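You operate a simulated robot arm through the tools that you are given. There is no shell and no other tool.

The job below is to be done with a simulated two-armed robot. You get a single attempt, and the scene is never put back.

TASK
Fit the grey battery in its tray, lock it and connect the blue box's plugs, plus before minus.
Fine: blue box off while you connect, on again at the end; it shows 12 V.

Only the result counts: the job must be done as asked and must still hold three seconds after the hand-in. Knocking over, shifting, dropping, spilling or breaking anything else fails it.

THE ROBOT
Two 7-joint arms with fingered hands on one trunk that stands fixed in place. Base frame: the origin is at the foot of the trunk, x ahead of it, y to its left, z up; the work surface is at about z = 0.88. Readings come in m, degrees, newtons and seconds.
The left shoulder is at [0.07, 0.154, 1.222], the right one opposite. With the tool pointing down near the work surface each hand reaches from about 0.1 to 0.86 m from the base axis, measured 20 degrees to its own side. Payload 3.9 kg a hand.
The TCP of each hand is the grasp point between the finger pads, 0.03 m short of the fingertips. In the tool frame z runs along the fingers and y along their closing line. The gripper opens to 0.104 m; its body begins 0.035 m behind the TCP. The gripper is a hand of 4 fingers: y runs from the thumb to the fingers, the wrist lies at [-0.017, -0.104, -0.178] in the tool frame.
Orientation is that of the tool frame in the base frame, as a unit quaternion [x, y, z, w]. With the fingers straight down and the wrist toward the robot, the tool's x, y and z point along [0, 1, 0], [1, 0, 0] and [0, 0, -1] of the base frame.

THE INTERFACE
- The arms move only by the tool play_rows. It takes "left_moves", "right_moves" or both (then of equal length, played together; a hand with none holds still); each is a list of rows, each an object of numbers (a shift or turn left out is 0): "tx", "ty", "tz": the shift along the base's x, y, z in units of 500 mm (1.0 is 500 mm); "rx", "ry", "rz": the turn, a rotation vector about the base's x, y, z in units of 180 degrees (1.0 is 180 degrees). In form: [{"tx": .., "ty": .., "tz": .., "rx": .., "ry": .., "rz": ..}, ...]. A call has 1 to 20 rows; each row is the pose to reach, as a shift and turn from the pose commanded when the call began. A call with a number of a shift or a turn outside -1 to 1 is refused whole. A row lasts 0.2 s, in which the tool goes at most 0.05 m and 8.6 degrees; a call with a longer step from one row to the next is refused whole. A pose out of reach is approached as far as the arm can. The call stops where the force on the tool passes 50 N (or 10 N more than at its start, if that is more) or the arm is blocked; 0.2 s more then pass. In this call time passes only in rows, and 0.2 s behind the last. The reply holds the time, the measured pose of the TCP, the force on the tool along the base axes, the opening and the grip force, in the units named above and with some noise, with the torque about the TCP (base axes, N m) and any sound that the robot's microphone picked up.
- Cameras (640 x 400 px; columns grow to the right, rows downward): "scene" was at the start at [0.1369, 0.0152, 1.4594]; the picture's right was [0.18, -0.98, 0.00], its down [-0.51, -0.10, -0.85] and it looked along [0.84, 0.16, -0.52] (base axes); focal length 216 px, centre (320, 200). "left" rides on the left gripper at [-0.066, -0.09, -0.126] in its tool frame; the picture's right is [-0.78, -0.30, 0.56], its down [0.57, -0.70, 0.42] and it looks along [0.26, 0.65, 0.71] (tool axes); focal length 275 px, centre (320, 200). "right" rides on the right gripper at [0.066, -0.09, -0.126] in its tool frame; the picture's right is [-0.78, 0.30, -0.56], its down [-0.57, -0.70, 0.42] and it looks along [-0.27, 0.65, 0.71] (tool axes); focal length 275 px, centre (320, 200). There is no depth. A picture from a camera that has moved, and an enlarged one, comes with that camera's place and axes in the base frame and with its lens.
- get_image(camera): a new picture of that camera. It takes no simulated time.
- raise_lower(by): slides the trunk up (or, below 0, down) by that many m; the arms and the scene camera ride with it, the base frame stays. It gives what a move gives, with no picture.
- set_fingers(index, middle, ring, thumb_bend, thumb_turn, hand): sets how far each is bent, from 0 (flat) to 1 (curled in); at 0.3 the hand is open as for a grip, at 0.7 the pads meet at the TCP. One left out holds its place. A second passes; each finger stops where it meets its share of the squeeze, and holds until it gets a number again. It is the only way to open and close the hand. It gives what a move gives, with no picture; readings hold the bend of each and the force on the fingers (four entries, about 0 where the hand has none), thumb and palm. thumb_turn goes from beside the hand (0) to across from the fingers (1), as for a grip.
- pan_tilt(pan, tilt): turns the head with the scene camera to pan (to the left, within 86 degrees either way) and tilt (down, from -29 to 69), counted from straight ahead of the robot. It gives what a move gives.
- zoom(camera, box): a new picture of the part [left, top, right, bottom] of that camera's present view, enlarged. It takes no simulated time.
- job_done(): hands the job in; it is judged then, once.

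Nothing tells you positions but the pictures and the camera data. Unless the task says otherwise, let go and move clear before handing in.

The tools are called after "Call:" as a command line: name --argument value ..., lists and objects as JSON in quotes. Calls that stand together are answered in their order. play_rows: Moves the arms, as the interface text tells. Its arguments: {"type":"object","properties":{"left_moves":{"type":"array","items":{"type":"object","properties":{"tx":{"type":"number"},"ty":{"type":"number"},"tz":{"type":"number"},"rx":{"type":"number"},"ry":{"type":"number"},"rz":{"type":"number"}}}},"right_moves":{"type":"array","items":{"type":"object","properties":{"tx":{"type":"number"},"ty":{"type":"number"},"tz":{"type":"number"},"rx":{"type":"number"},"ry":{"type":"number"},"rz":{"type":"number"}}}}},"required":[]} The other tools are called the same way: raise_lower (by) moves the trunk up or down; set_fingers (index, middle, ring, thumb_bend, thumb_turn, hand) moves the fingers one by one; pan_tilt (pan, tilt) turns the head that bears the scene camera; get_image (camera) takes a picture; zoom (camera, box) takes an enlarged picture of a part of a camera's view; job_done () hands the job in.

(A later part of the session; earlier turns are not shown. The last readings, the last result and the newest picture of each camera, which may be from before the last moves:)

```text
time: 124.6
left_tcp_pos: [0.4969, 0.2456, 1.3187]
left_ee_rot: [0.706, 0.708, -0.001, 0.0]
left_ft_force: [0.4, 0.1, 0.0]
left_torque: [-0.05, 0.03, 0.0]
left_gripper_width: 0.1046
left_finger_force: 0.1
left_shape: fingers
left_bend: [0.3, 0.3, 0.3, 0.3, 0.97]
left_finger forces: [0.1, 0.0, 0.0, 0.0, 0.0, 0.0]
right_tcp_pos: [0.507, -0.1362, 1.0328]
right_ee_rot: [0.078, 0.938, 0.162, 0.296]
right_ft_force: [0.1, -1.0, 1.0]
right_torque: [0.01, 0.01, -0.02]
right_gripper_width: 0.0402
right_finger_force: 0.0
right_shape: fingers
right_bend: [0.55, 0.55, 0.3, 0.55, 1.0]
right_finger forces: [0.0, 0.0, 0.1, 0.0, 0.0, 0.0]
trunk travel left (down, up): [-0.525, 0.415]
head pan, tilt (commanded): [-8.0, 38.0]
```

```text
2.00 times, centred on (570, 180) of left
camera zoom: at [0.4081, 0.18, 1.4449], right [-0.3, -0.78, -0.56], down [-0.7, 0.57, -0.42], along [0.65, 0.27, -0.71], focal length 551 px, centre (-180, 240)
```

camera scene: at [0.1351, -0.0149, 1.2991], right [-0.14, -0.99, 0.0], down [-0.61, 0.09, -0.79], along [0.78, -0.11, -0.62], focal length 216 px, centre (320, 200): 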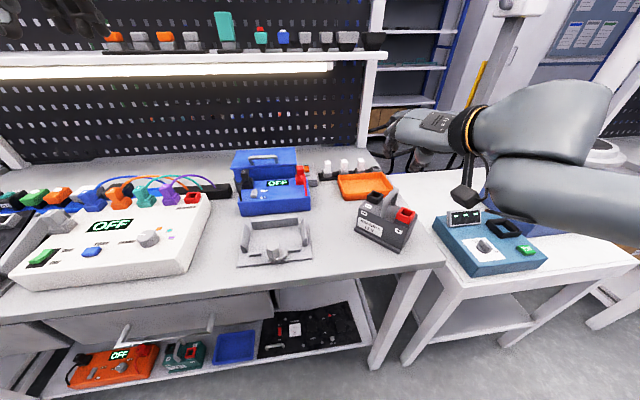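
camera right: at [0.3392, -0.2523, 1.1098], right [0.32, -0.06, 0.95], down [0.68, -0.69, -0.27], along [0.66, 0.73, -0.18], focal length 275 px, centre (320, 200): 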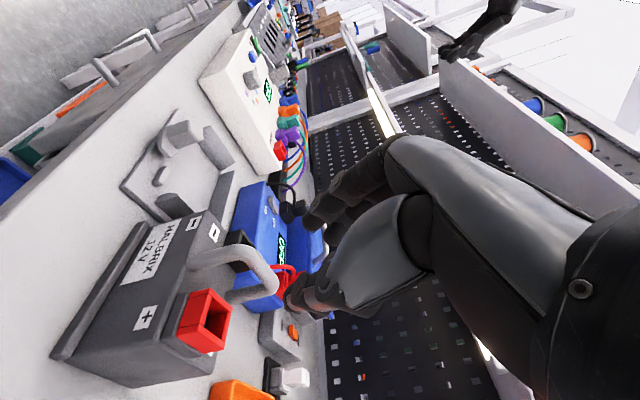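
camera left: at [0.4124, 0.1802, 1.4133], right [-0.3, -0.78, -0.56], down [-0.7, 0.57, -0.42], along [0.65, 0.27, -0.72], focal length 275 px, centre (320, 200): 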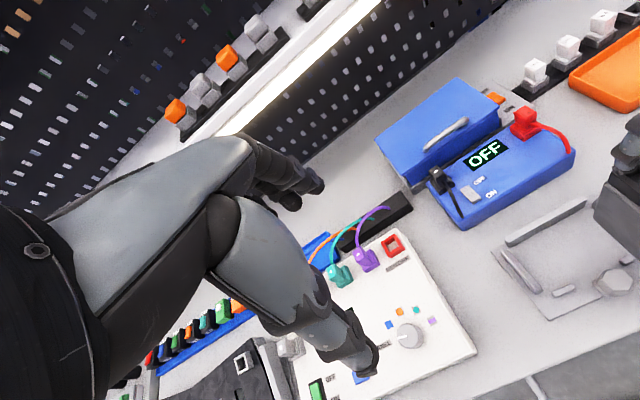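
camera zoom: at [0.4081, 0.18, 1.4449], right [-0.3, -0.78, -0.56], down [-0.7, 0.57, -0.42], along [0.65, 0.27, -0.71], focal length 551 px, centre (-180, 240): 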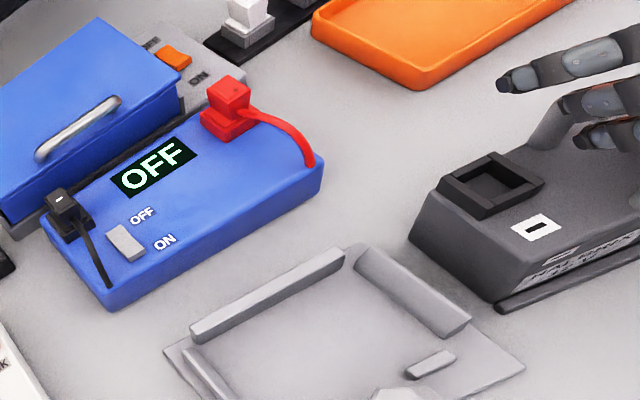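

Call:
play_rows --right_moves '[{"tx": 0.0165, "ty": 0.007, "tz": -0.0223}, {"tx": 0.033, "ty": 0.0136, "tz": -0.0446}]'

Call:
zoom --camera "scene" --box '[310, 160, 400, 250]'

Call:
zoom --camera "right" --box '[60, 130, 400, 400]'

Call:
zoom --camera "left" --box '[560, 80, 640, 220]'

```text
time: 125.2
left_tcp_pos: [0.4974, 0.2461, 1.3195]
left_ee_rot: [0.707, 0.708, -0.001, -0.001]
left_ft_force: [-0.4, -0.3, -0.1]
left_torque: [-0.01, 0.03, -0.01]
left_gripper_width: 0.1048
left_finger_force: 0.0
left_shape: fingers
left_bend: [0.3, 0.3, 0.3, 0.3, 0.97]
left_finger forces: [0.1, 0.0, 0.0, 0.0, 0.1, 0.0]
right_tcp_pos: [0.5229, -0.132, 1.0092]
right_ee_rot: [0.079, 0.938, 0.163, 0.296]
right_ft_force: [-0.3, -0.6, -0.1]
right_torque: [0.03, 0.02, -0.02]
right_gripper_width: 0.0401
right_finger_force: 0.1
right_shape: fingers
right_bend: [0.55, 0.55, 0.3, 0.55, 1.0]
right_finger forces: [0.0, 0.0, 0.1, 0.0, 0.0, 0.0]
trunk travel left (down, up): [-0.525, 0.415]
head pan, tilt (commanded): [-8.0, 38.0]
```

```text
4.44 times, centred on (355, 205) of scene
camera zoom: at [0.1347, -0.013, 1.2991], right [-0.14, -0.99, 0.0], down [-0.61, 0.09, -0.79], along [0.78, -0.11, -0.62], focal length 962 px, centre (164, 178)
```

zoom: 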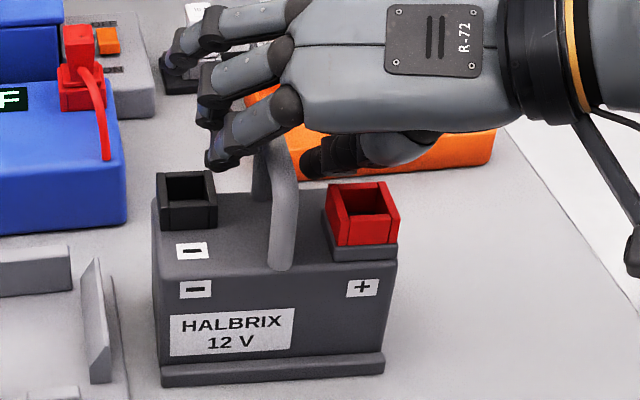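

```text
1.48 times, centred on (230, 265) of right
camera zoom: at [0.3914, -0.2309, 1.0411], right [0.32, -0.06, 0.95], down [0.68, -0.69, -0.27], along [0.66, 0.73, -0.18], focal length 408 px, centre (453, 104)
```

zoom: 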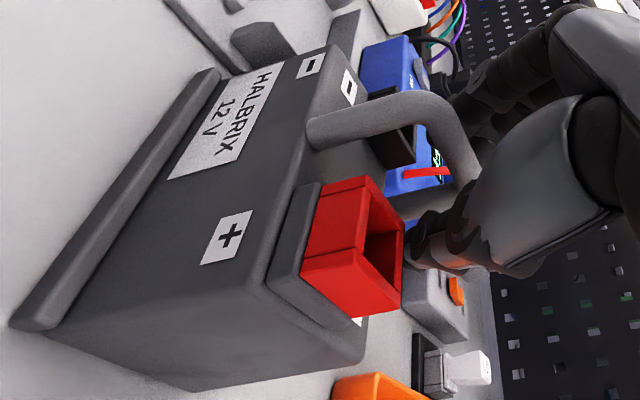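

```text
2.86 times, centred on (600, 150) of left
camera zoom: at [0.408, 0.1796, 1.445], right [-0.3, -0.78, -0.56], down [-0.7, 0.57, -0.42], along [0.65, 0.27, -0.71], focal length 786 px, centre (-480, 343)
```

zoom: 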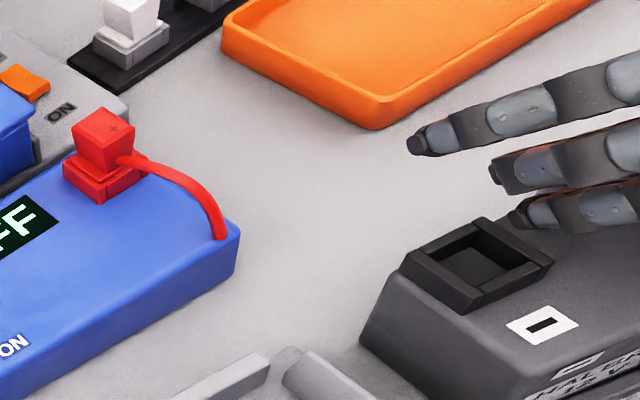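

Call:
set_fingers --hand "right" --index 0.68 --middle 0.66 --thumb_bend 0.68

Call:
zoom --camera "scene" --box '[310, 160, 400, 250]'

Call:
zoom --camera "right" --box '[60, 130, 400, 400]'

```text
time: 126.2
left_tcp_pos: [0.496, 0.2456, 1.3196]
left_ee_rot: [0.707, 0.708, 0.0, 0.0]
left_ft_force: [-0.9, -0.1, -0.4]
left_torque: [-0.02, 0.0, 0.02]
left_gripper_width: 0.105
left_finger_force: 0.0
left_shape: fingers
left_bend: [0.3, 0.3, 0.3, 0.3, 0.97]
left_finger forces: [0.0, 0.1, 0.1, 0.0, 0.0, 0.0]
right_tcp_pos: [0.5218, -0.1302, 1.0104]
right_ee_rot: [0.078, 0.938, 0.163, 0.296]
right_ft_force: [0.0, 1.0, 0.7]
right_torque: [0.04, 0.0, 0.01]
right_gripper_width: 0.009
right_finger_force: 1.2
right_shape: fingers
right_bend: [0.68, 0.65, 0.3, 0.68, 1.0]
right_finger forces: [0.6, 1.7, 0.0, 0.0, 0.4, 0.0]
trunk travel left (down, up): [-0.525, 0.415]
head pan, tilt (commanded): [-8.0, 38.0]
```

```text
4.44 times, centred on (355, 205) of scene
camera zoom: at [0.1339, -0.0128, 1.2992], right [-0.14, -0.99, 0.0], down [-0.61, 0.09, -0.79], along [0.78, -0.11, -0.62], focal length 962 px, centre (164, 178)
```

zoom: 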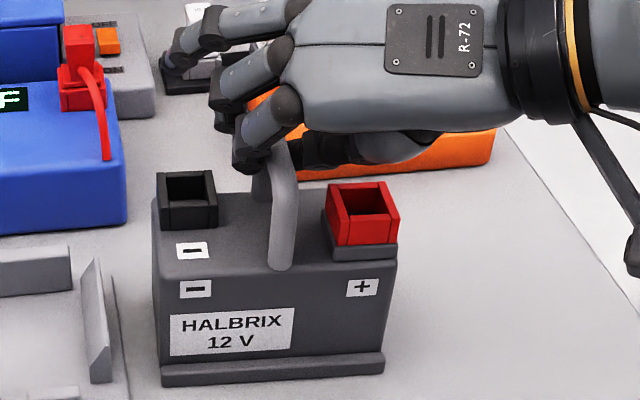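

```text
1.48 times, centred on (230, 265) of right
camera zoom: at [0.3907, -0.2307, 1.0417], right [0.32, -0.06, 0.95], down [0.68, -0.69, -0.27], along [0.66, 0.73, -0.18], focal length 408 px, centre (453, 104)
```

zoom: 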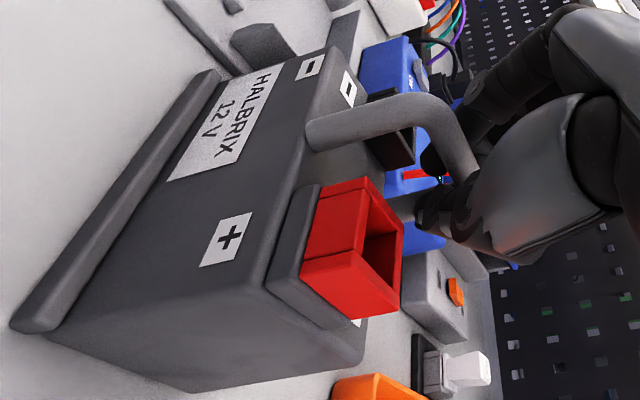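

All three digits touch evenly. I'll tighten in a balanced way.

Call:
set_fingers --hand "right" --index 0.74 --middle 0.71 --thumb_bend 0.78

Call:
zoom --camera "scene" --box '[310, 160, 400, 250]'

Call:
zoom --camera "right" --box '[60, 130, 400, 400]'

```text
time: 127.2
left_tcp_pos: [0.4966, 0.2453, 1.318]
left_ee_rot: [0.707, 0.707, -0.001, 0.0]
left_ft_force: [-0.6, -0.1, 0.1]
left_torque: [0.01, 0.01, -0.04]
left_gripper_width: 0.1047
left_finger_force: 0.1
left_shape: fingers
left_bend: [0.3, 0.3, 0.3, 0.3, 0.97]
left_finger forces: [0.1, 0.0, 0.0, 0.0, 0.1, 0.0]
right_tcp_pos: [0.522, -0.1302, 1.0103]
right_ee_rot: [0.078, 0.938, 0.164, 0.296]
right_ft_force: [-0.3, 1.5, 0.5]
right_torque: [-0.11, 0.01, -0.06]
right_gripper_width: 0.0
right_finger_force: 13.2
right_shape: fingers
right_bend: [0.73, 0.65, 0.3, 0.72, 1.0]
right_finger forces: [8.7, 6.2, 0.1, 0.1, 11.2, 0.1]
trunk travel left (down, up): [-0.525, 0.415]
head pan, tilt (commanded): [-8.0, 38.0]
```

```text
4.44 times, centred on (355, 205) of scene
camera zoom: at [0.1343, -0.0128, 1.2991], right [-0.14, -0.99, 0.0], down [-0.61, 0.09, -0.79], along [0.78, -0.11, -0.62], focal length 962 px, centre (164, 178)
```

zoom: 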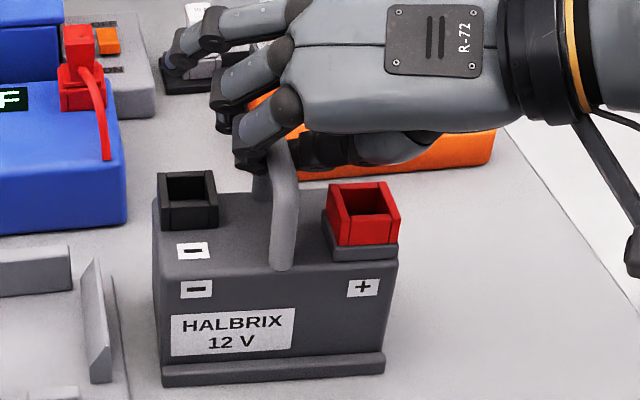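

```text
1.48 times, centred on (230, 265) of right
camera zoom: at [0.3909, -0.2307, 1.0413], right [0.32, -0.06, 0.94], down [0.68, -0.69, -0.27], along [0.66, 0.73, -0.18], focal length 408 px, centre (453, 104)
```

zoom: 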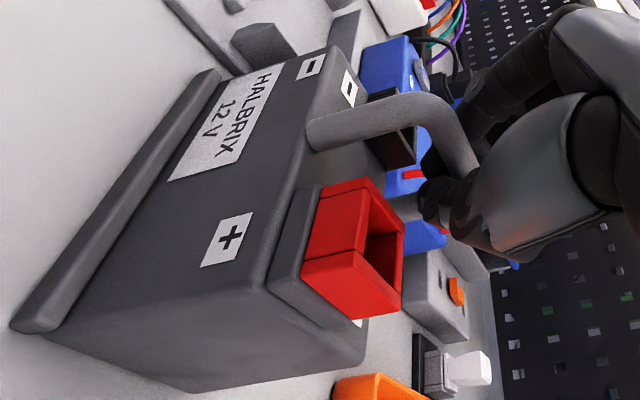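

Well balanced (8.7, 6.2 and 11.2 N) and the battery hasn't moved. Test lift.

Call:
play_rows --right_moves '[{"tz": 0.006}, {"tz": 0.014}, {"tz": 0.024}, {"tz": 0.034}, {"tz": 0.05}]'

Call:
zoom --camera "scene" --box '[310, 150, 400, 250]'

Call:
zoom --camera "right" --box '[60, 130, 400, 400]'

```text
time: 128.4
left_tcp_pos: [0.498, 0.2453, 1.3178]
left_ee_rot: [0.707, 0.707, -0.001, -0.001]
left_ft_force: [0.3, 0.0, -0.1]
left_torque: [0.02, -0.01, 0.01]
left_gripper_width: 0.1047
left_finger_force: 0.2
left_shape: fingers
left_bend: [0.3, 0.3, 0.3, 0.3, 0.97]
left_finger forces: [0.0, 0.1, 0.0, 0.0, 0.1, 0.0]
right_tcp_pos: [0.5226, -0.1302, 1.0362]
right_ee_rot: [0.079, 0.938, 0.163, 0.295]
right_ft_force: [-0.8, 0.1, -15.2]
right_torque: [-0.15, 0.06, -0.02]
right_gripper_width: 0.0
right_finger_force: 12.7
right_shape: fingers
right_bend: [0.73, 0.67, 0.3, 0.72, 1.0]
right_finger forces: [9.0, 4.0, 0.0, 0.1, 12.7, 0.1]
trunk travel left (down, up): [-0.525, 0.415]
head pan, tilt (commanded): [-8.0, 38.0]
```

```text
4.00 times, centred on (355, 200) of scene
camera zoom: at [0.1354, -0.0136, 1.299], right [-0.14, -0.99, 0.0], down [-0.61, 0.09, -0.79], along [0.78, -0.11, -0.62], focal length 866 px, centre (180, 200)
```

zoom: 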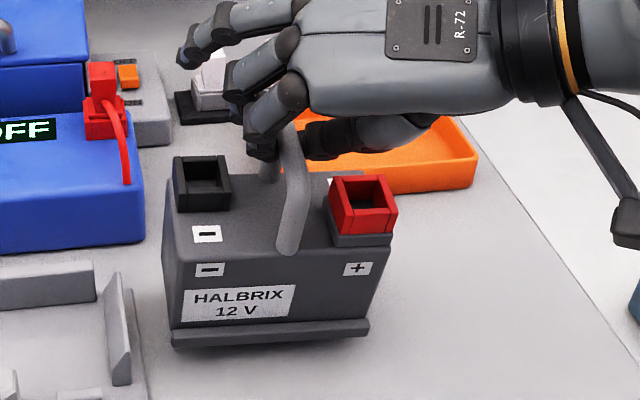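

```text
1.48 times, centred on (230, 265) of right
camera zoom: at [0.3917, -0.2309, 1.0661], right [0.32, -0.06, 0.94], down [0.68, -0.69, -0.27], along [0.66, 0.73, -0.18], focal length 408 px, centre (453, 104)
```

zoom: 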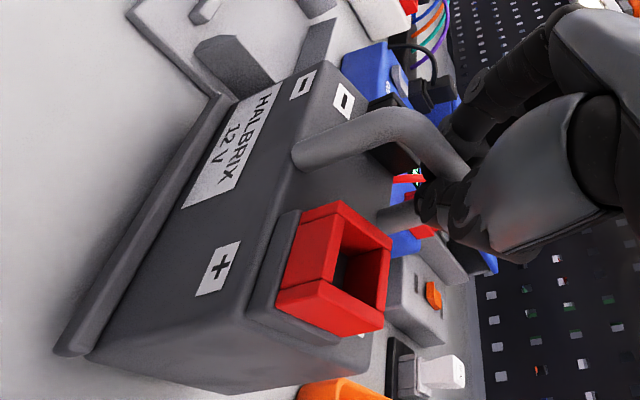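

It holds. The front is tilted down slightly, which is fine. I'll lift clear of the tray walls and carry it across.

Call:
play_rows --right_moves '[{"tz": 0.03}, {"tz": 0.06}, {"tz": 0.09}, {"ty": 0.03, "tz": 0.09}, {"ty": 0.07, "tz": 0.09}, {"ty": 0.11, "tz": 0.09, "rz": 0.004}, {"ty": 0.15, "tz": 0.09, "rz": 0.008}, {"ty": 0.19, "tz": 0.09, "rz": 0.012}, {"ty": 0.23, "tz": 0.09, "rz": 0.016}, {"ty": 0.27, "tz": 0.09, "rz": 0.0194}, {"ty": 0.3, "tz": 0.09, "rz": 0.0194}, {"ty": 0.325, "tz": 0.09, "rz": 0.0194}, {"ty": 0.3376, "tz": 0.09, "rz": 0.0194}]'

Call:
zoom --camera "scene" --box '[220, 140, 350, 270]'

Call:
zoom --camera "left" --box '[440, 100, 640, 300]'

Call:
zoom --camera "right" --box '[60, 130, 400, 400]'

```text
time: 131.2
left_tcp_pos: [0.4977, 0.2458, 1.3179]
left_ee_rot: [0.706, 0.708, -0.002, 0.0]
left_ft_force: [0.1, -0.1, -0.2]
left_torque: [0.03, 0.03, 0.02]
left_gripper_width: 0.1047
left_finger_force: 0.2
left_shape: fingers
left_bend: [0.3, 0.3, 0.3, 0.3, 0.97]
left_finger forces: [0.0, 0.0, 0.1, 0.0, 0.0, 0.0]
right_tcp_pos: [0.5236, 0.0393, 1.0786]
right_ee_rot: [0.051, 0.941, 0.171, 0.289]
right_ft_force: [-0.2, -1.0, -13.2]
right_torque: [-0.11, 0.1, 0.03]
right_gripper_width: 0.0
right_finger_force: 13.2
right_shape: fingers
right_bend: [0.73, 0.67, 0.3, 0.72, 1.0]
right_finger forces: [8.6, 3.8, 0.1, 0.0, 13.1, 0.0]
trunk travel left (down, up): [-0.525, 0.415]
head pan, tilt (commanded): [-8.0, 38.0]
```

```text
3.08 times, centred on (285, 205) of scene
camera zoom: at [0.1364, -0.0131, 1.2989], right [-0.14, -0.99, 0.0], down [-0.61, 0.09, -0.79], along [0.78, -0.11, -0.62], focal length 666 px, centre (428, 185)
```

zoom: 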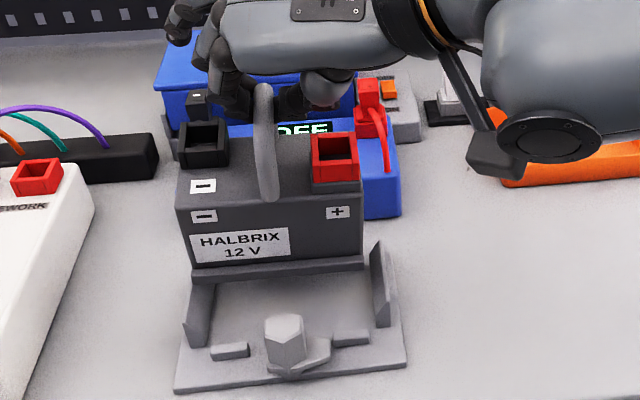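

```text
2.00 times, centred on (540, 200) of left
camera zoom: at [0.4099, 0.1795, 1.4444], right [-0.3, -0.78, -0.56], down [-0.7, 0.57, -0.42], along [0.65, 0.27, -0.72], focal length 551 px, centre (-120, 200)
```

zoom: 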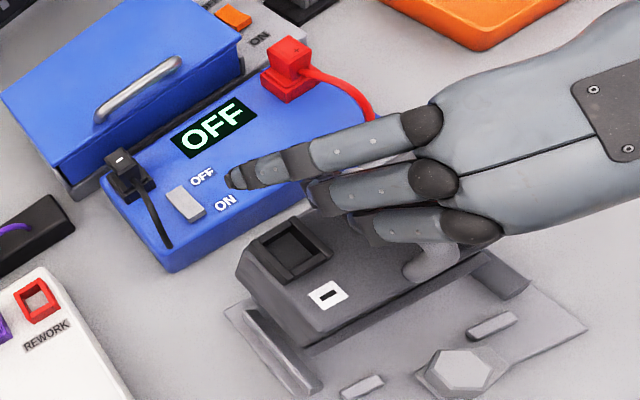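

```text
1.48 times, centred on (230, 265) of right
camera zoom: at [0.3986, -0.0693, 1.1099], right [0.33, -0.04, 0.94], down [0.71, -0.64, -0.27], along [0.62, 0.76, -0.18], focal length 408 px, centre (453, 104)
```

zoom: 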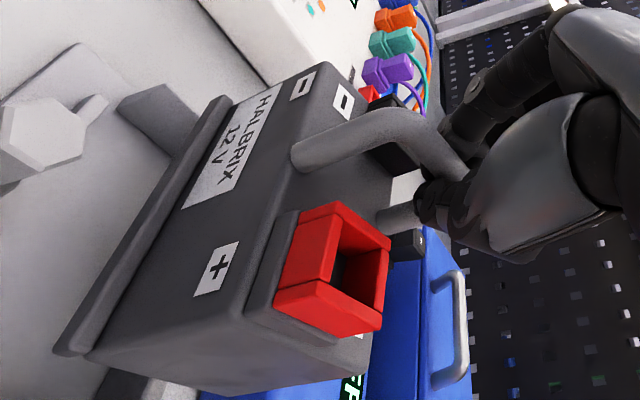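

The battery is right over the tray. Its front is tilted down, so I'll measure the tilt closely before lowering.

Call:
zoom --camera "scene" --box '[240, 180, 340, 240]'

Call:
zoom --camera "left" --box '[520, 180, 640, 300]'

```text
6.40 times, centred on (290, 210) of scene
camera zoom: at [0.1364, -0.0131, 1.2989], right [-0.14, -0.99, 0.0], down [-0.61, 0.09, -0.79], along [0.78, -0.11, -0.62], focal length 1385 px, centre (512, 136)
```

zoom: 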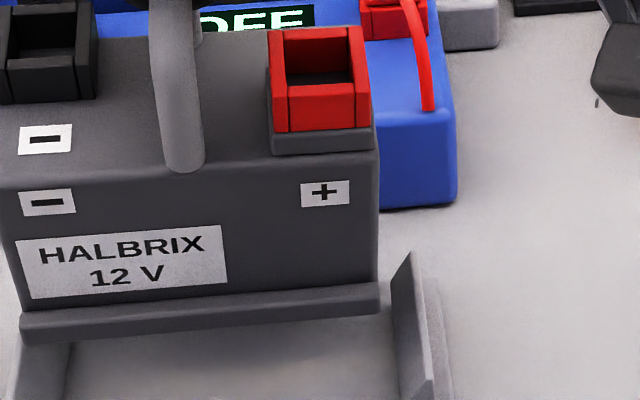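

```text
3.33 times, centred on (580, 240) of left
camera zoom: at [0.4099, 0.1795, 1.4444], right [-0.3, -0.78, -0.56], down [-0.7, 0.57, -0.42], along [0.65, 0.27, -0.72], focal length 918 px, centre (-547, 67)
```

zoom: 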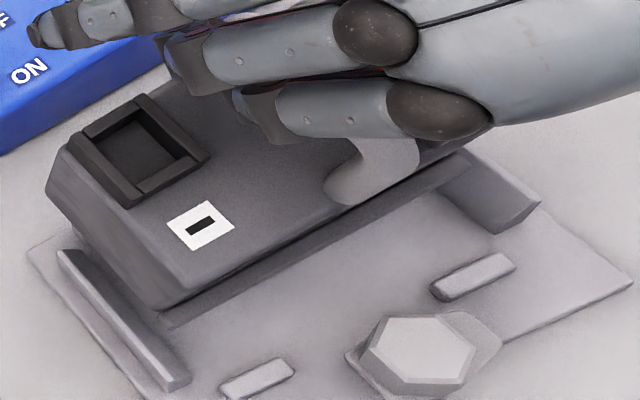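

The tilt is about 8° front-down. I'll tip the hand forward by 8° to level the battery and check.

Call:
play_rows --right_moves '[{"ry": 0.0222}, {"ry": 0.0444}]'

Call:
zoom --camera "scene" --box '[230, 170, 340, 250]'

Call:
zoom --camera "left" --box '[520, 180, 640, 300]'

Call:
zoom --camera "right" --box '[60, 130, 400, 400]'

```text
time: 131.8
left_tcp_pos: [0.4995, 0.2457, 1.318]
left_ee_rot: [0.707, 0.708, -0.002, -0.001]
left_ft_force: [0.4, 0.3, -0.5]
left_torque: [-0.01, 0.02, -0.02]
left_gripper_width: 0.1045
left_finger_force: 0.0
left_shape: fingers
left_bend: [0.3, 0.3, 0.3, 0.3, 0.97]
left_finger forces: [0.1, 0.1, 0.1, 0.0, 0.1, 0.0]
right_tcp_pos: [0.5243, 0.0388, 1.0778]
right_ee_rot: [0.062, 0.959, 0.167, 0.222]
right_ft_force: [-0.3, 0.4, -14.4]
right_torque: [-0.14, 0.03, 0.02]
right_gripper_width: 0.0
right_finger_force: 13.3
right_shape: fingers
right_bend: [0.73, 0.67, 0.3, 0.72, 1.0]
right_finger forces: [9.1, 4.3, 0.0, 0.0, 13.3, 0.0]
right hand out of reach, approached as far as the arm can: row 1
trunk travel left (down, up): [-0.525, 0.415]
head pan, tilt (commanded): [-8.0, 38.0]
```

```text
5.00 times, centred on (285, 210) of scene
camera zoom: at [0.1368, -0.0135, 1.2988], right [-0.14, -0.99, 0.0], down [-0.61, 0.09, -0.79], along [0.78, -0.11, -0.62], focal length 1082 px, centre (495, 150)
```

zoom: 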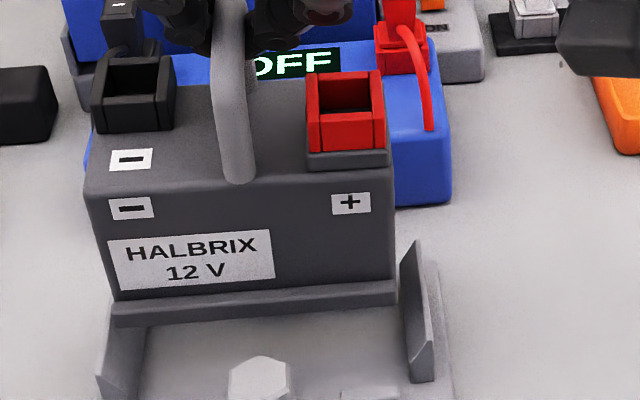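

```text
3.33 times, centred on (580, 240) of left
camera zoom: at [0.4104, 0.179, 1.4443], right [-0.3, -0.78, -0.56], down [-0.7, 0.57, -0.42], along [0.65, 0.27, -0.72], focal length 918 px, centre (-547, 67)
```

zoom: 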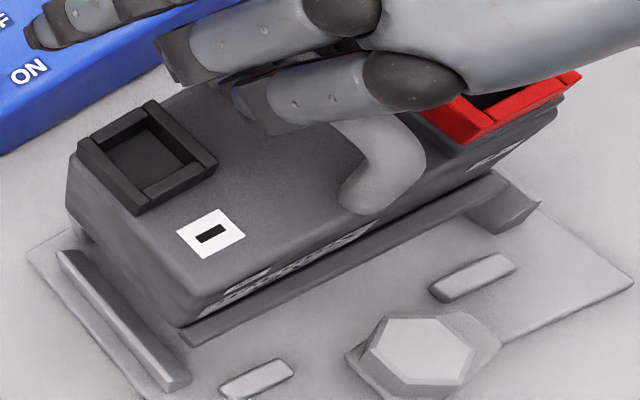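

```text
1.48 times, centred on (230, 265) of right
camera zoom: at [0.4048, -0.0699, 1.1264], right [0.46, -0.04, 0.89], down [0.67, -0.64, -0.37], along [0.59, 0.76, -0.27], focal length 408 px, centre (453, 104)
```

zoom: 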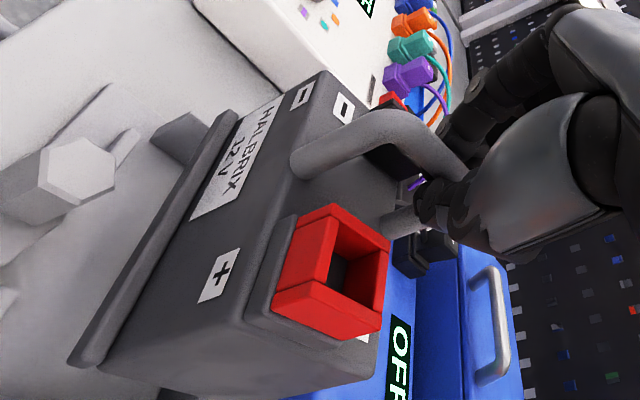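

The battery looks level now. Its front lip is at about (0.483,0.0456), with 2–3° of yaw to correct and about 8 mm to come back. I'll adjust and take another measurement.

Call:
play_rows --right_moves '[{"tx": -0.008, "rz": 0.0075}, {"tx": -0.016, "rz": 0.015}]'

Call:
pan_tilt --pan 6 --tilt 42

Call:
get_image --camera "scene"

Call:
zoom --camera "left" --box '[520, 180, 640, 300]'

```text
time: 132.4
left_tcp_pos: [0.4988, 0.2445, 1.3183]
left_ee_rot: [0.706, 0.708, 0.0, -0.001]
left_ft_force: [0.3, -0.3, 0.5]
left_torque: [0.01, 0.01, 0.0]
left_gripper_width: 0.1048
left_finger_force: 0.1
left_shape: fingers
left_bend: [0.3, 0.3, 0.3, 0.3, 0.97]
left_finger forces: [0.0, 0.1, 0.0, 0.0, 0.0, 0.1]
right_tcp_pos: [0.5157, 0.0378, 1.0801]
right_ee_rot: [0.041, 0.959, 0.172, 0.22]
right_ft_force: [-0.7, -0.7, -13.9]
right_torque: [-0.1, 0.02, 0.0]
right_gripper_width: 0.0001
right_finger_force: 13.2
right_shape: fingers
right_bend: [0.73, 0.67, 0.3, 0.72, 1.0]
right_finger forces: [9.2, 4.2, 0.0, 0.0, 13.3, 0.0]
trunk travel left (down, up): [-0.525, 0.415]
head pan, tilt (commanded): [-8.0, 38.0]
```

```text
time: 133.1
left_tcp_pos: [0.4977, 0.2443, 1.3176]
left_ee_rot: [0.707, 0.708, -0.001, 0.0]
left_ft_force: [0.2, 0.0, -0.4]
left_torque: [0.02, 0.03, -0.01]
left_gripper_width: 0.1048
left_finger_force: 0.0
left_shape: fingers
left_bend: [0.3, 0.3, 0.3, 0.3, 0.97]
left_finger forces: [0.0, 0.0, 0.1, 0.0, 0.0, 0.0]
right_tcp_pos: [0.516, 0.0393, 1.0794]
right_ee_rot: [0.039, 0.959, 0.172, 0.22]
right_ft_force: [0.2, -0.6, -14.9]
right_torque: [-0.12, -0.02, -0.01]
right_gripper_width: 0.0002
right_finger_force: 13.1
right_shape: fingers
right_bend: [0.73, 0.67, 0.3, 0.72, 1.0]
right_finger forces: [9.1, 4.2, 0.0, 0.0, 13.3, 0.0]
trunk travel left (down, up): [-0.525, 0.415]
head pan, tilt (commanded): [6.0, 42.0]
```

```text
taken
camera scene: at [0.1335, 0.0078, 1.293], right [0.1, -0.99, 0.0], down [-0.67, -0.07, -0.74], along [0.74, 0.08, -0.67], focal length 216 px, centre (320, 200)
```

scene: 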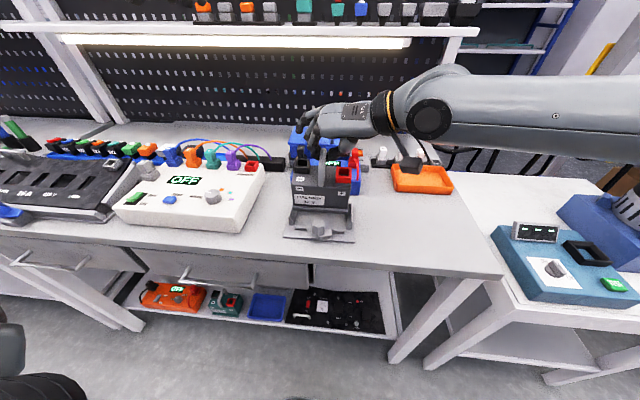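

```text
3.33 times, centred on (580, 240) of left
camera zoom: at [0.4093, 0.1797, 1.4446], right [-0.3, -0.78, -0.56], down [-0.7, 0.57, -0.42], along [0.65, 0.27, -0.71], focal length 918 px, centre (-547, 67)
```

zoom: 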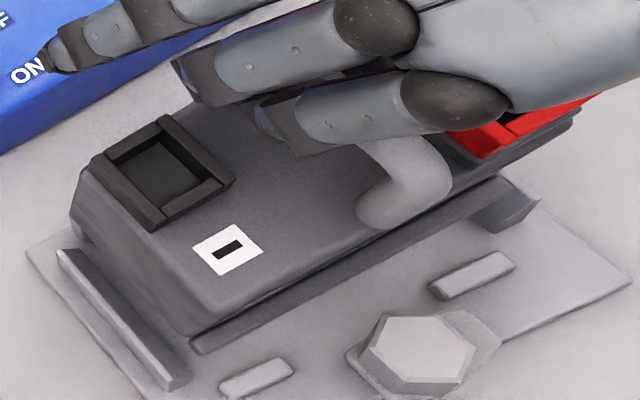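

Call:
zoom --camera "scene" --box '[280, 155, 370, 245]'

Call:
zoom --camera "scene" --box '[280, 190, 360, 245]'

```text
4.44 times, centred on (325, 200) of scene
camera zoom: at [0.1335, 0.0078, 1.293], right [0.1, -0.99, 0.0], down [-0.67, -0.07, -0.74], along [0.74, 0.08, -0.67], focal length 962 px, centre (298, 200)
```

zoom: 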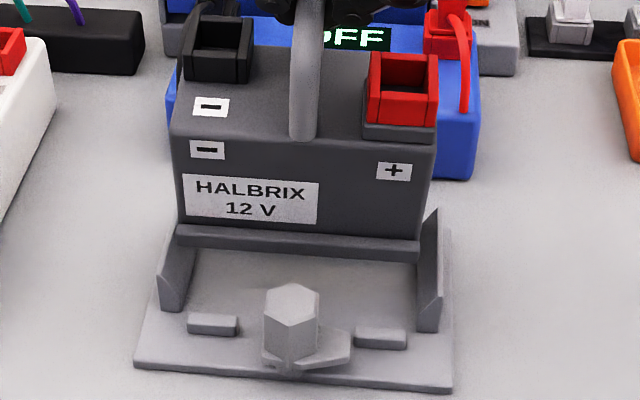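

```text
7.27 times, centred on (320, 218) of scene
camera zoom: at [0.1335, 0.0078, 1.293], right [0.1, -0.99, 0.0], down [-0.67, -0.07, -0.74], along [0.74, 0.08, -0.67], focal length 1574 px, centre (320, 73)
```

zoom: 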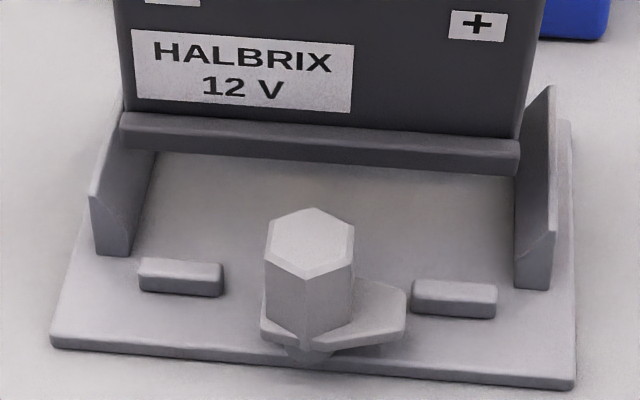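

From this view the lip is centred at (0.478,0.0447) with yaw about 0, against a tray centre of y=0.0435 and a block rear face at x=0.4706. I'll shift 3 mm back and 1 mm right, and lower to just above the walls.

Call:
play_rows --right_moves '[{"tx": -0.006, "ty": -0.0024}, {"tx": -0.006, "ty": -0.0024, "tz": -0.02}, {"tx": -0.006, "ty": -0.0024, "tz": -0.04}]'

Call:
zoom --camera "scene" --box '[280, 190, 360, 245]'

Call:
zoom --camera "left" --box '[520, 180, 640, 300]'

```text
time: 133.9
left_tcp_pos: [0.4995, 0.2459, 1.3181]
left_ee_rot: [0.706, 0.708, 0.0, -0.001]
left_ft_force: [0.1, -0.3, 0.6]
left_torque: [-0.03, -0.02, -0.02]
left_gripper_width: 0.1048
left_finger_force: 0.0
left_shape: fingers
left_bend: [0.3, 0.3, 0.3, 0.3, 0.97]
left_finger forces: [0.0, 0.1, 0.0, 0.0, 0.1, 0.0]
right_tcp_pos: [0.5132, 0.0379, 1.0598]
right_ee_rot: [0.04, 0.959, 0.173, 0.221]
right_ft_force: [0.4, 0.2, -15.2]
right_torque: [-0.07, 0.0, 0.01]
right_gripper_width: 0.0002
right_finger_force: 13.3
right_shape: fingers
right_bend: [0.73, 0.67, 0.3, 0.72, 1.0]
right_finger forces: [8.8, 4.2, 0.0, 0.0, 13.4, 0.1]
trunk travel left (down, up): [-0.525, 0.415]
head pan, tilt (commanded): [6.0, 42.0]
```

```text
7.27 times, centred on (320, 218) of scene
camera zoom: at [0.1338, 0.0079, 1.293], right [0.1, -0.99, 0.0], down [-0.67, -0.07, -0.74], along [0.74, 0.08, -0.67], focal length 1574 px, centre (320, 73)
```

zoom: 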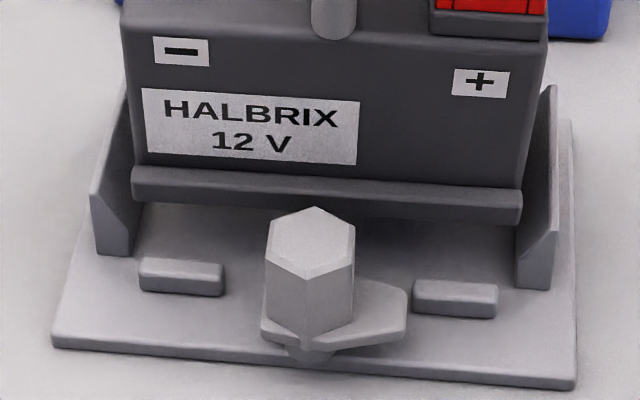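

```text
3.33 times, centred on (580, 240) of left
camera zoom: at [0.4096, 0.1797, 1.4445], right [-0.3, -0.78, -0.56], down [-0.7, 0.57, -0.42], along [0.65, 0.27, -0.72], focal length 918 px, centre (-547, 67)
```

zoom: 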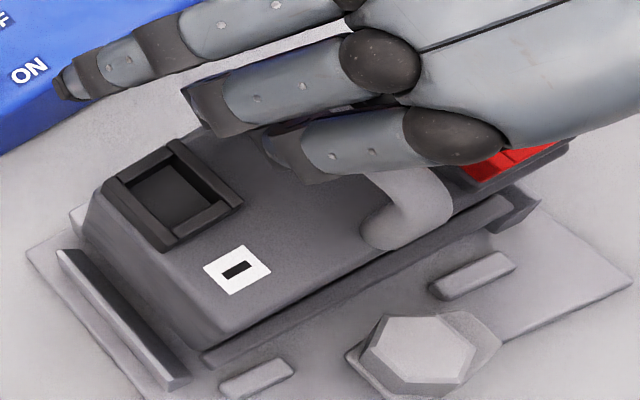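

It lines up within about 1 mm. I'll continue lowering into the tray in small steps.

Call:
play_rows --right_moves '[{"ty": 0.001, "tz": -0.01, "rz": -0.004}, {"ty": 0.001, "tz": -0.02, "rz": -0.004}, {"ty": 0.001, "tz": -0.03, "rz": -0.004}]'

Call:
zoom --camera "scene" --box '[280, 190, 360, 245]'

Call:
zoom --camera "left" --box '[520, 180, 640, 300]'

```text
time: 134.7
left_tcp_pos: [0.4955, 0.2473, 1.3197]
left_ee_rot: [0.706, 0.708, 0.0, 0.0]
left_ft_force: [-0.5, -0.9, -1.6]
left_torque: [0.0, 0.0, 0.03]
left_gripper_width: 0.1047
left_finger_force: 0.0
left_shape: fingers
left_bend: [0.3, 0.3, 0.3, 0.3, 0.97]
left_finger forces: [0.0, 0.1, 0.1, 0.1, 0.1, 0.1]
right_tcp_pos: [0.51, 0.0377, 1.0478]
right_ee_rot: [0.044, 0.958, 0.173, 0.223]
right_ft_force: [-3.4, 0.9, -3.8]
right_torque: [-0.03, -0.07, -0.01]
right_gripper_width: 0.0003
right_finger_force: 12.7
right_shape: fingers
right_bend: [0.73, 0.67, 0.3, 0.72, 1.0]
right_finger forces: [8.2, 5.8, 0.0, 0.0, 12.1, 0.0]
trunk travel left (down, up): [-0.525, 0.415]
head pan, tilt (commanded): [6.0, 42.0]
```

```text
7.27 times, centred on (320, 218) of scene
camera zoom: at [0.1311, 0.008, 1.2935], right [0.11, -0.99, 0.0], down [-0.67, -0.07, -0.74], along [0.74, 0.08, -0.67], focal length 1574 px, centre (320, 73)
```

zoom: 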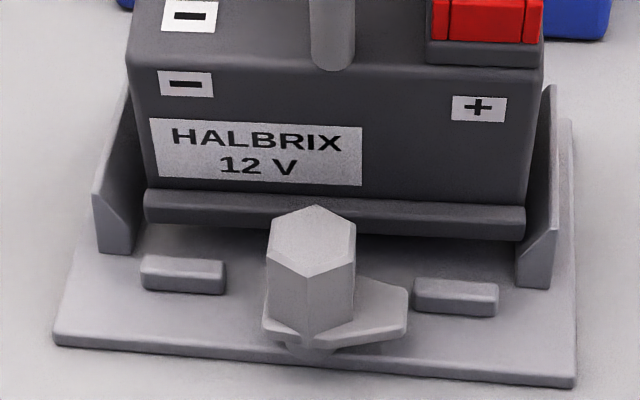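

```text
3.33 times, centred on (580, 240) of left
camera zoom: at [0.4065, 0.1799, 1.4457], right [-0.3, -0.78, -0.56], down [-0.7, 0.57, -0.43], along [0.65, 0.27, -0.71], focal length 918 px, centre (-547, 67)
```

zoom: 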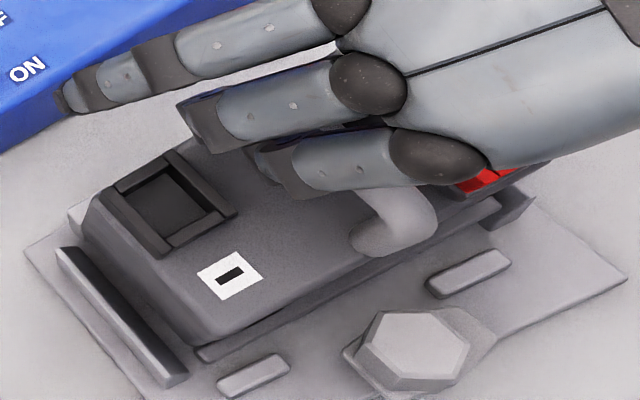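

The rear edge has caught on the rear wall, so the battery is still a little front-down. I'll raise it slightly, level it a further 6°, and shift back and left.

Call:
play_rows --right_moves '[{"tz": 0.02}, {"tz": 0.04}, {"tx": -0.004, "ty": 0.004, "tz": 0.04, "ry": 0.0167}, {"tx": -0.008, "ty": 0.007, "tz": 0.04, "ry": 0.0333}]'

Call:
zoom --camera "scene" --box '[280, 185, 360, 240]'

Call:
zoom --camera "left" --box '[520, 180, 640, 300]'

Call:
zoom --camera "right" --box '[60, 130, 400, 400]'

```text
time: 135.7
left_tcp_pos: [0.4991, 0.245, 1.3183]
left_ee_rot: [0.707, 0.707, 0.0, -0.001]
left_ft_force: [0.0, 0.2, 0.5]
left_torque: [0.0, -0.03, 0.0]
left_gripper_width: 0.105
left_finger_force: 0.0
left_shape: fingers
left_bend: [0.3, 0.3, 0.3, 0.3, 0.97]
left_finger forces: [0.0, 0.1, 0.1, 0.0, 0.1, 0.0]
right_tcp_pos: [0.5087, 0.0414, 1.0651]
right_ee_rot: [0.054, 0.969, 0.168, 0.171]
right_ft_force: [0.7, -0.1, -13.8]
right_torque: [-0.07, -0.06, 0.06]
right_gripper_width: 0.0007
right_finger_force: 13.1
right_shape: fingers
right_bend: [0.73, 0.67, 0.3, 0.72, 1.0]
right_finger forces: [8.8, 4.2, 0.0, 0.0, 13.3, 0.0]
trunk travel left (down, up): [-0.525, 0.415]
head pan, tilt (commanded): [6.0, 42.0]
```

```text
7.27 times, centred on (320, 212) of scene
camera zoom: at [0.1337, 0.0079, 1.293], right [0.1, -0.99, 0.0], down [-0.67, -0.07, -0.74], along [0.74, 0.08, -0.67], focal length 1574 px, centre (320, 109)
```

zoom: 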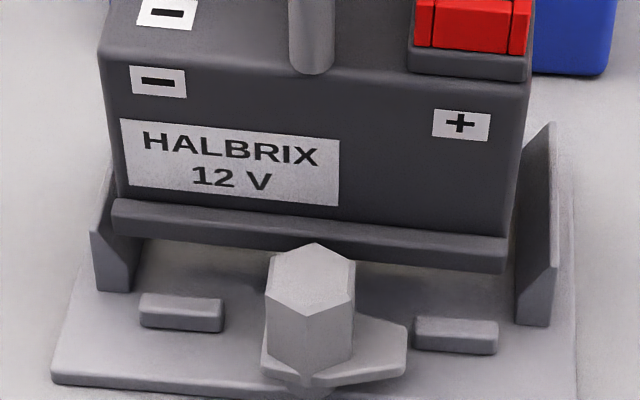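

```text
3.33 times, centred on (580, 240) of left
camera zoom: at [0.4095, 0.1798, 1.4445], right [-0.3, -0.78, -0.56], down [-0.7, 0.57, -0.42], along [0.65, 0.27, -0.72], focal length 918 px, centre (-547, 67)
```

zoom: 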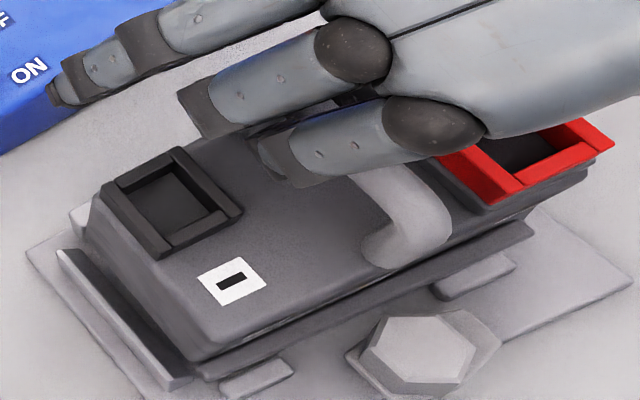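

```text
1.48 times, centred on (230, 265) of right
camera zoom: at [0.3987, -0.0703, 1.1243], right [0.55, -0.02, 0.84], down [0.65, -0.62, -0.44], along [0.53, 0.78, -0.32], focal length 408 px, centre (453, 104)
```

zoom: 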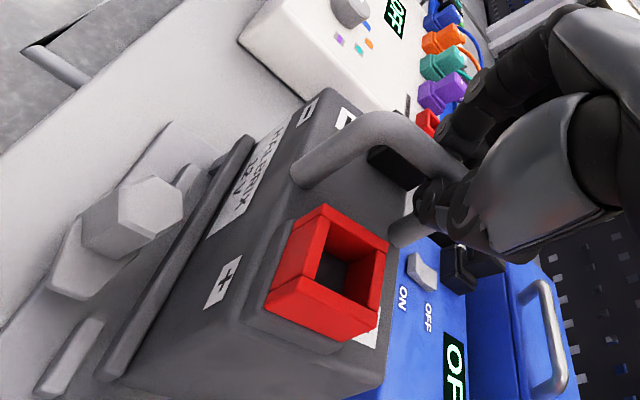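

The tilt is now only about 2.5°, the lip is at (0.470,0.0475), and the yaw is -0.9°. I'll apply the last corrections and re-measure.

Call:
play_rows --right_moves '[{"tx": 0.01, "ty": -0.004, "ry": 0.007, "rz": 0.0025}, {"tx": 0.02, "ty": -0.008, "ry": 0.014, "rz": 0.005}]'

Call:
zoom --camera "scene" --box '[280, 185, 360, 240]'

Call:
zoom --camera "left" --box '[520, 180, 640, 300]'

```text
time: 136.3
left_tcp_pos: [0.4976, 0.2449, 1.3182]
left_ee_rot: [0.707, 0.708, -0.001, 0.0]
left_ft_force: [-0.8, 1.1, 0.5]
left_torque: [0.02, -0.02, 0.0]
left_gripper_width: 0.1047
left_finger_force: 0.0
left_shape: fingers
left_bend: [0.3, 0.3, 0.3, 0.3, 0.97]
left_finger forces: [0.0, 0.1, 0.0, 0.1, 0.0, 0.0]
right_tcp_pos: [0.5143, 0.0318, 1.0654]
right_ee_rot: [0.051, 0.973, 0.169, 0.148]
right_ft_force: [0.2, 0.0, -14.2]
right_torque: [-0.07, -0.02, 0.0]
right_gripper_width: 0.0008
right_finger_force: 13.0
right_shape: fingers
right_bend: [0.73, 0.67, 0.3, 0.72, 1.0]
right_finger forces: [8.9, 4.1, 0.0, 0.0, 13.0, 0.1]
right hand out of reach, approached as far as the arm can: row 2
trunk travel left (down, up): [-0.525, 0.415]
head pan, tilt (commanded): [6.0, 42.0]
```

```text
7.27 times, centred on (320, 212) of scene
camera zoom: at [0.1336, 0.0076, 1.293], right [0.1, -0.99, 0.0], down [-0.67, -0.07, -0.74], along [0.74, 0.08, -0.67], focal length 1574 px, centre (320, 109)
```

zoom: 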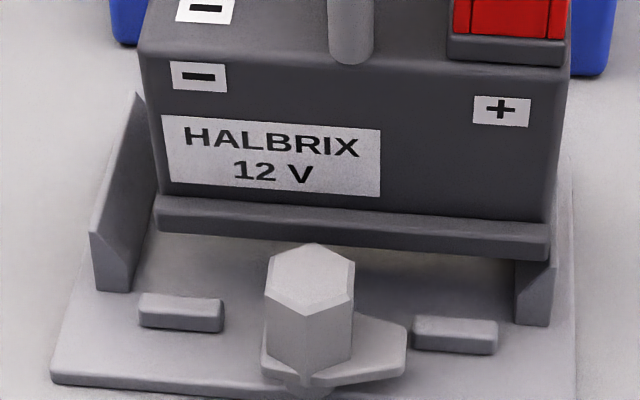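

```text
3.33 times, centred on (580, 240) of left
camera zoom: at [0.4094, 0.1794, 1.4446], right [-0.3, -0.78, -0.56], down [-0.7, 0.57, -0.42], along [0.65, 0.27, -0.71], focal length 918 px, centre (-547, 67)
```

zoom: 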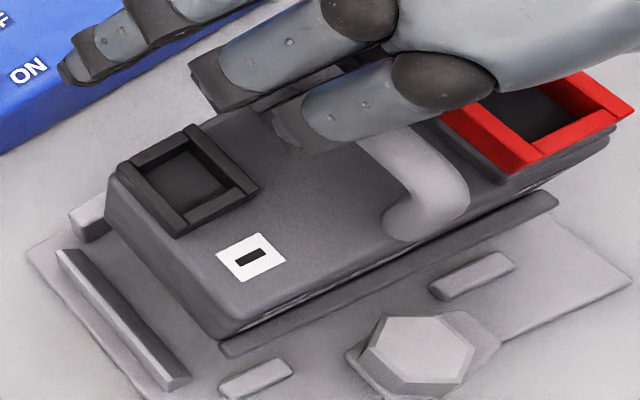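

Levelling cost some reach: the battery is now 9 mm short to the left. Lowering the trunk raises the wrist relative to the shoulder and should regain it, so I'll lift the hand and lower the trunk by the same amount.

Call:
play_rows --right_moves '[{"tz": 0.04}, {"tz": 0.08}, {"tz": 0.12}, {"tz": 0.16}]'

Call:
raise_lower --by -0.08

Call:
play_rows --right_moves '[{"ty": 0.006}, {"ty": 0.012}, {"ty": 0.019}]'

Call:
get_image --camera "scene"

```text
time: 137.3
left_tcp_pos: [0.4973, 0.2461, 1.3184]
left_ee_rot: [0.707, 0.707, -0.001, 0.0]
left_ft_force: [-0.5, -0.4, -0.6]
left_torque: [-0.01, -0.01, -0.02]
left_gripper_width: 0.1047
left_finger_force: 0.0
left_shape: fingers
left_bend: [0.3, 0.3, 0.3, 0.3, 0.97]
left_finger forces: [0.1, 0.1, 0.0, 0.0, 0.0, 0.1]
right_tcp_pos: [0.5117, 0.0313, 1.1442]
right_ee_rot: [0.052, 0.973, 0.168, 0.148]
right_ft_force: [0.3, 0.6, -14.4]
right_torque: [-0.06, -0.07, 0.02]
right_gripper_width: 0.0009
right_finger_force: 12.0
right_shape: fingers
right_bend: [0.73, 0.67, 0.3, 0.71, 1.0]
right_finger forces: [8.6, 3.7, 0.1, 0.1, 12.7, 0.1]
trunk travel left (down, up): [-0.525, 0.415]
head pan, tilt (commanded): [6.0, 42.0]
```

```text
time: 138.5
left_tcp_pos: [0.4979, 0.2452, 1.2386]
left_ee_rot: [0.707, 0.707, 0.0, -0.001]
left_ft_force: [0.5, 1.1, -0.1]
left_torque: [0.01, 0.0, -0.04]
left_gripper_width: 0.1048
left_finger_force: 0.1
left_shape: fingers
left_bend: [0.3, 0.3, 0.3, 0.3, 0.97]
left_finger forces: [0.0, 0.0, 0.0, 0.0, 0.1, 0.0]
right_tcp_pos: [0.513, 0.0289, 1.0652]
right_ee_rot: [0.051, 0.973, 0.17, 0.149]
right_ft_force: [0.8, 0.5, -15.3]
right_torque: [-0.03, -0.06, 0.0]
right_gripper_width: 0.0008
right_finger_force: 13.1
right_shape: fingers
right_bend: [0.73, 0.67, 0.3, 0.71, 1.0]
right_finger forces: [8.6, 3.8, 0.0, 0.0, 13.1, 0.1]
trunk travel left (down, up): [-0.445, 0.495]
head pan, tilt (commanded): [6.0, 42.0]
```

```text
time: 139.3
left_tcp_pos: [0.4983, 0.2457, 1.2389]
left_ee_rot: [0.706, 0.708, -0.001, -0.001]
left_ft_force: [0.9, -0.8, 0.1]
left_torque: [-0.03, -0.03, 0.02]
left_gripper_width: 0.1048
left_finger_force: 0.2
left_shape: fingers
left_bend: [0.3, 0.3, 0.3, 0.3, 0.97]
left_finger forces: [0.0, 0.1, 0.0, 0.0, 0.0, 0.0]
right_tcp_pos: [0.5085, 0.0348, 1.0634]
right_ee_rot: [0.052, 0.973, 0.17, 0.149]
right_ft_force: [-0.5, -0.2, -15.2]
right_torque: [-0.02, -0.04, 0.01]
right_gripper_width: 0.0009
right_finger_force: 12.7
right_shape: fingers
right_bend: [0.73, 0.67, 0.3, 0.71, 1.0]
right_finger forces: [8.3, 3.7, 0.0, 0.1, 13.3, 0.0]
right hand out of reach, approached as far as the arm can: row 2, 3
trunk travel left (down, up): [-0.445, 0.495]
head pan, tilt (commanded): [6.0, 42.0]
```

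```text
taken
camera scene: at [0.1334, 0.0077, 1.213], right [0.1, -0.99, 0.0], down [-0.67, -0.07, -0.74], along [0.74, 0.08, -0.67], focal length 216 px, centre (320, 200)
```

scene: 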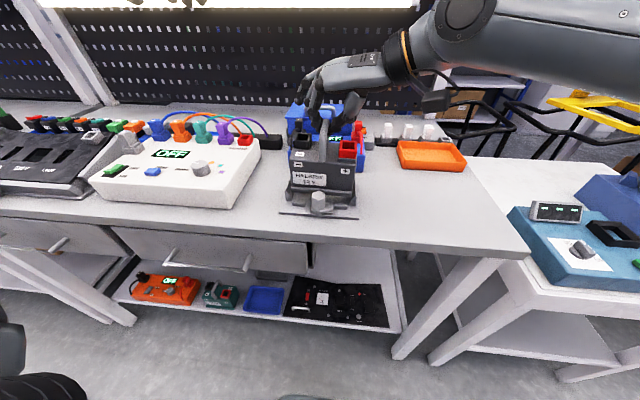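

Still a few millimetres short. I'll roll the hand a further 8° about the handle axis, which swings the wrist to the right, and see how the battery hangs.

Call:
play_rows --right_moves '[{"rx": 0.0222}, {"rx": 0.0444}, {"rx": 0.0444, "tx": 0.006, "ty": 0.008}, {"rx": 0.0444, "tx": 0.012, "ty": 0.014}]'

Call:
zoom --camera "scene" --box '[270, 125, 370, 225]'

Call:
zoom --camera "left" --box '[480, 180, 640, 340]'

```text
time: 140.3
left_tcp_pos: [0.4986, 0.2458, 1.2384]
left_ee_rot: [0.706, 0.708, -0.001, 0.0]
left_ft_force: [0.2, -0.1, 0.5]
left_torque: [-0.02, 0.02, -0.01]
left_gripper_width: 0.1047
left_finger_force: 0.0
left_shape: fingers
left_bend: [0.3, 0.3, 0.3, 0.3, 0.97]
left_finger forces: [0.0, 0.1, 0.1, 0.1, 0.0, 0.0]
right_tcp_pos: [0.514, 0.0416, 1.063]
right_ee_rot: [0.061, 0.959, 0.236, 0.144]
right_ft_force: [-0.1, -0.1, -14.6]
right_torque: [-0.13, -0.03, -0.04]
right_gripper_width: 0.0012
right_finger_force: 12.5
right_shape: fingers
right_bend: [0.73, 0.67, 0.3, 0.71, 1.0]
right_finger forces: [8.6, 3.4, 0.1, 0.0, 13.1, 0.1]
trunk travel left (down, up): [-0.445, 0.495]
head pan, tilt (commanded): [6.0, 42.0]
```

```text
4.00 times, centred on (320, 175) of scene
camera zoom: at [0.1335, 0.0079, 1.213], right [0.1, -0.99, 0.0], down [-0.67, -0.07, -0.74], along [0.74, 0.08, -0.67], focal length 866 px, centre (320, 300)
```

zoom: 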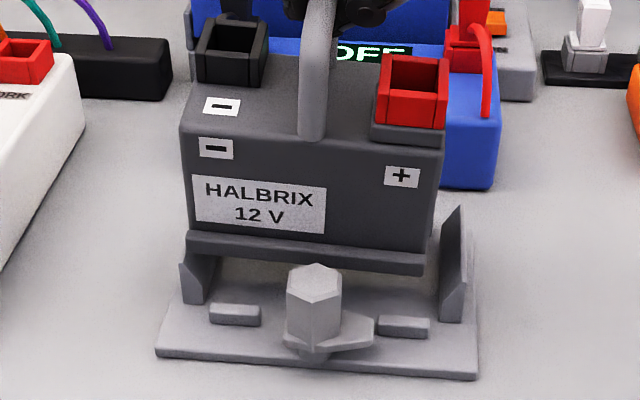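

```text
2.50 times, centred on (560, 260) of left
camera zoom: at [0.4093, 0.1798, 1.3645], right [-0.3, -0.78, -0.56], down [-0.7, 0.57, -0.42], along [0.65, 0.27, -0.72], focal length 688 px, centre (-280, 50)
```

zoom: 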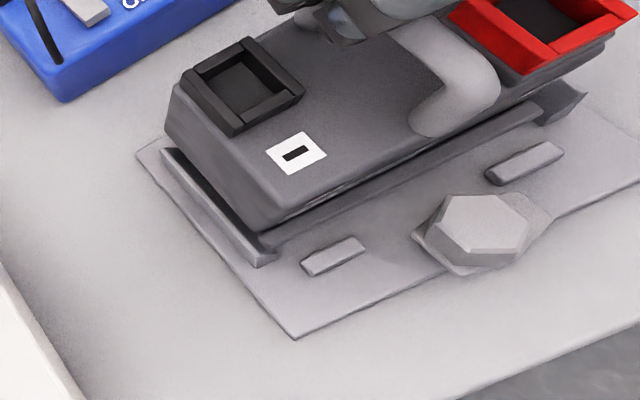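

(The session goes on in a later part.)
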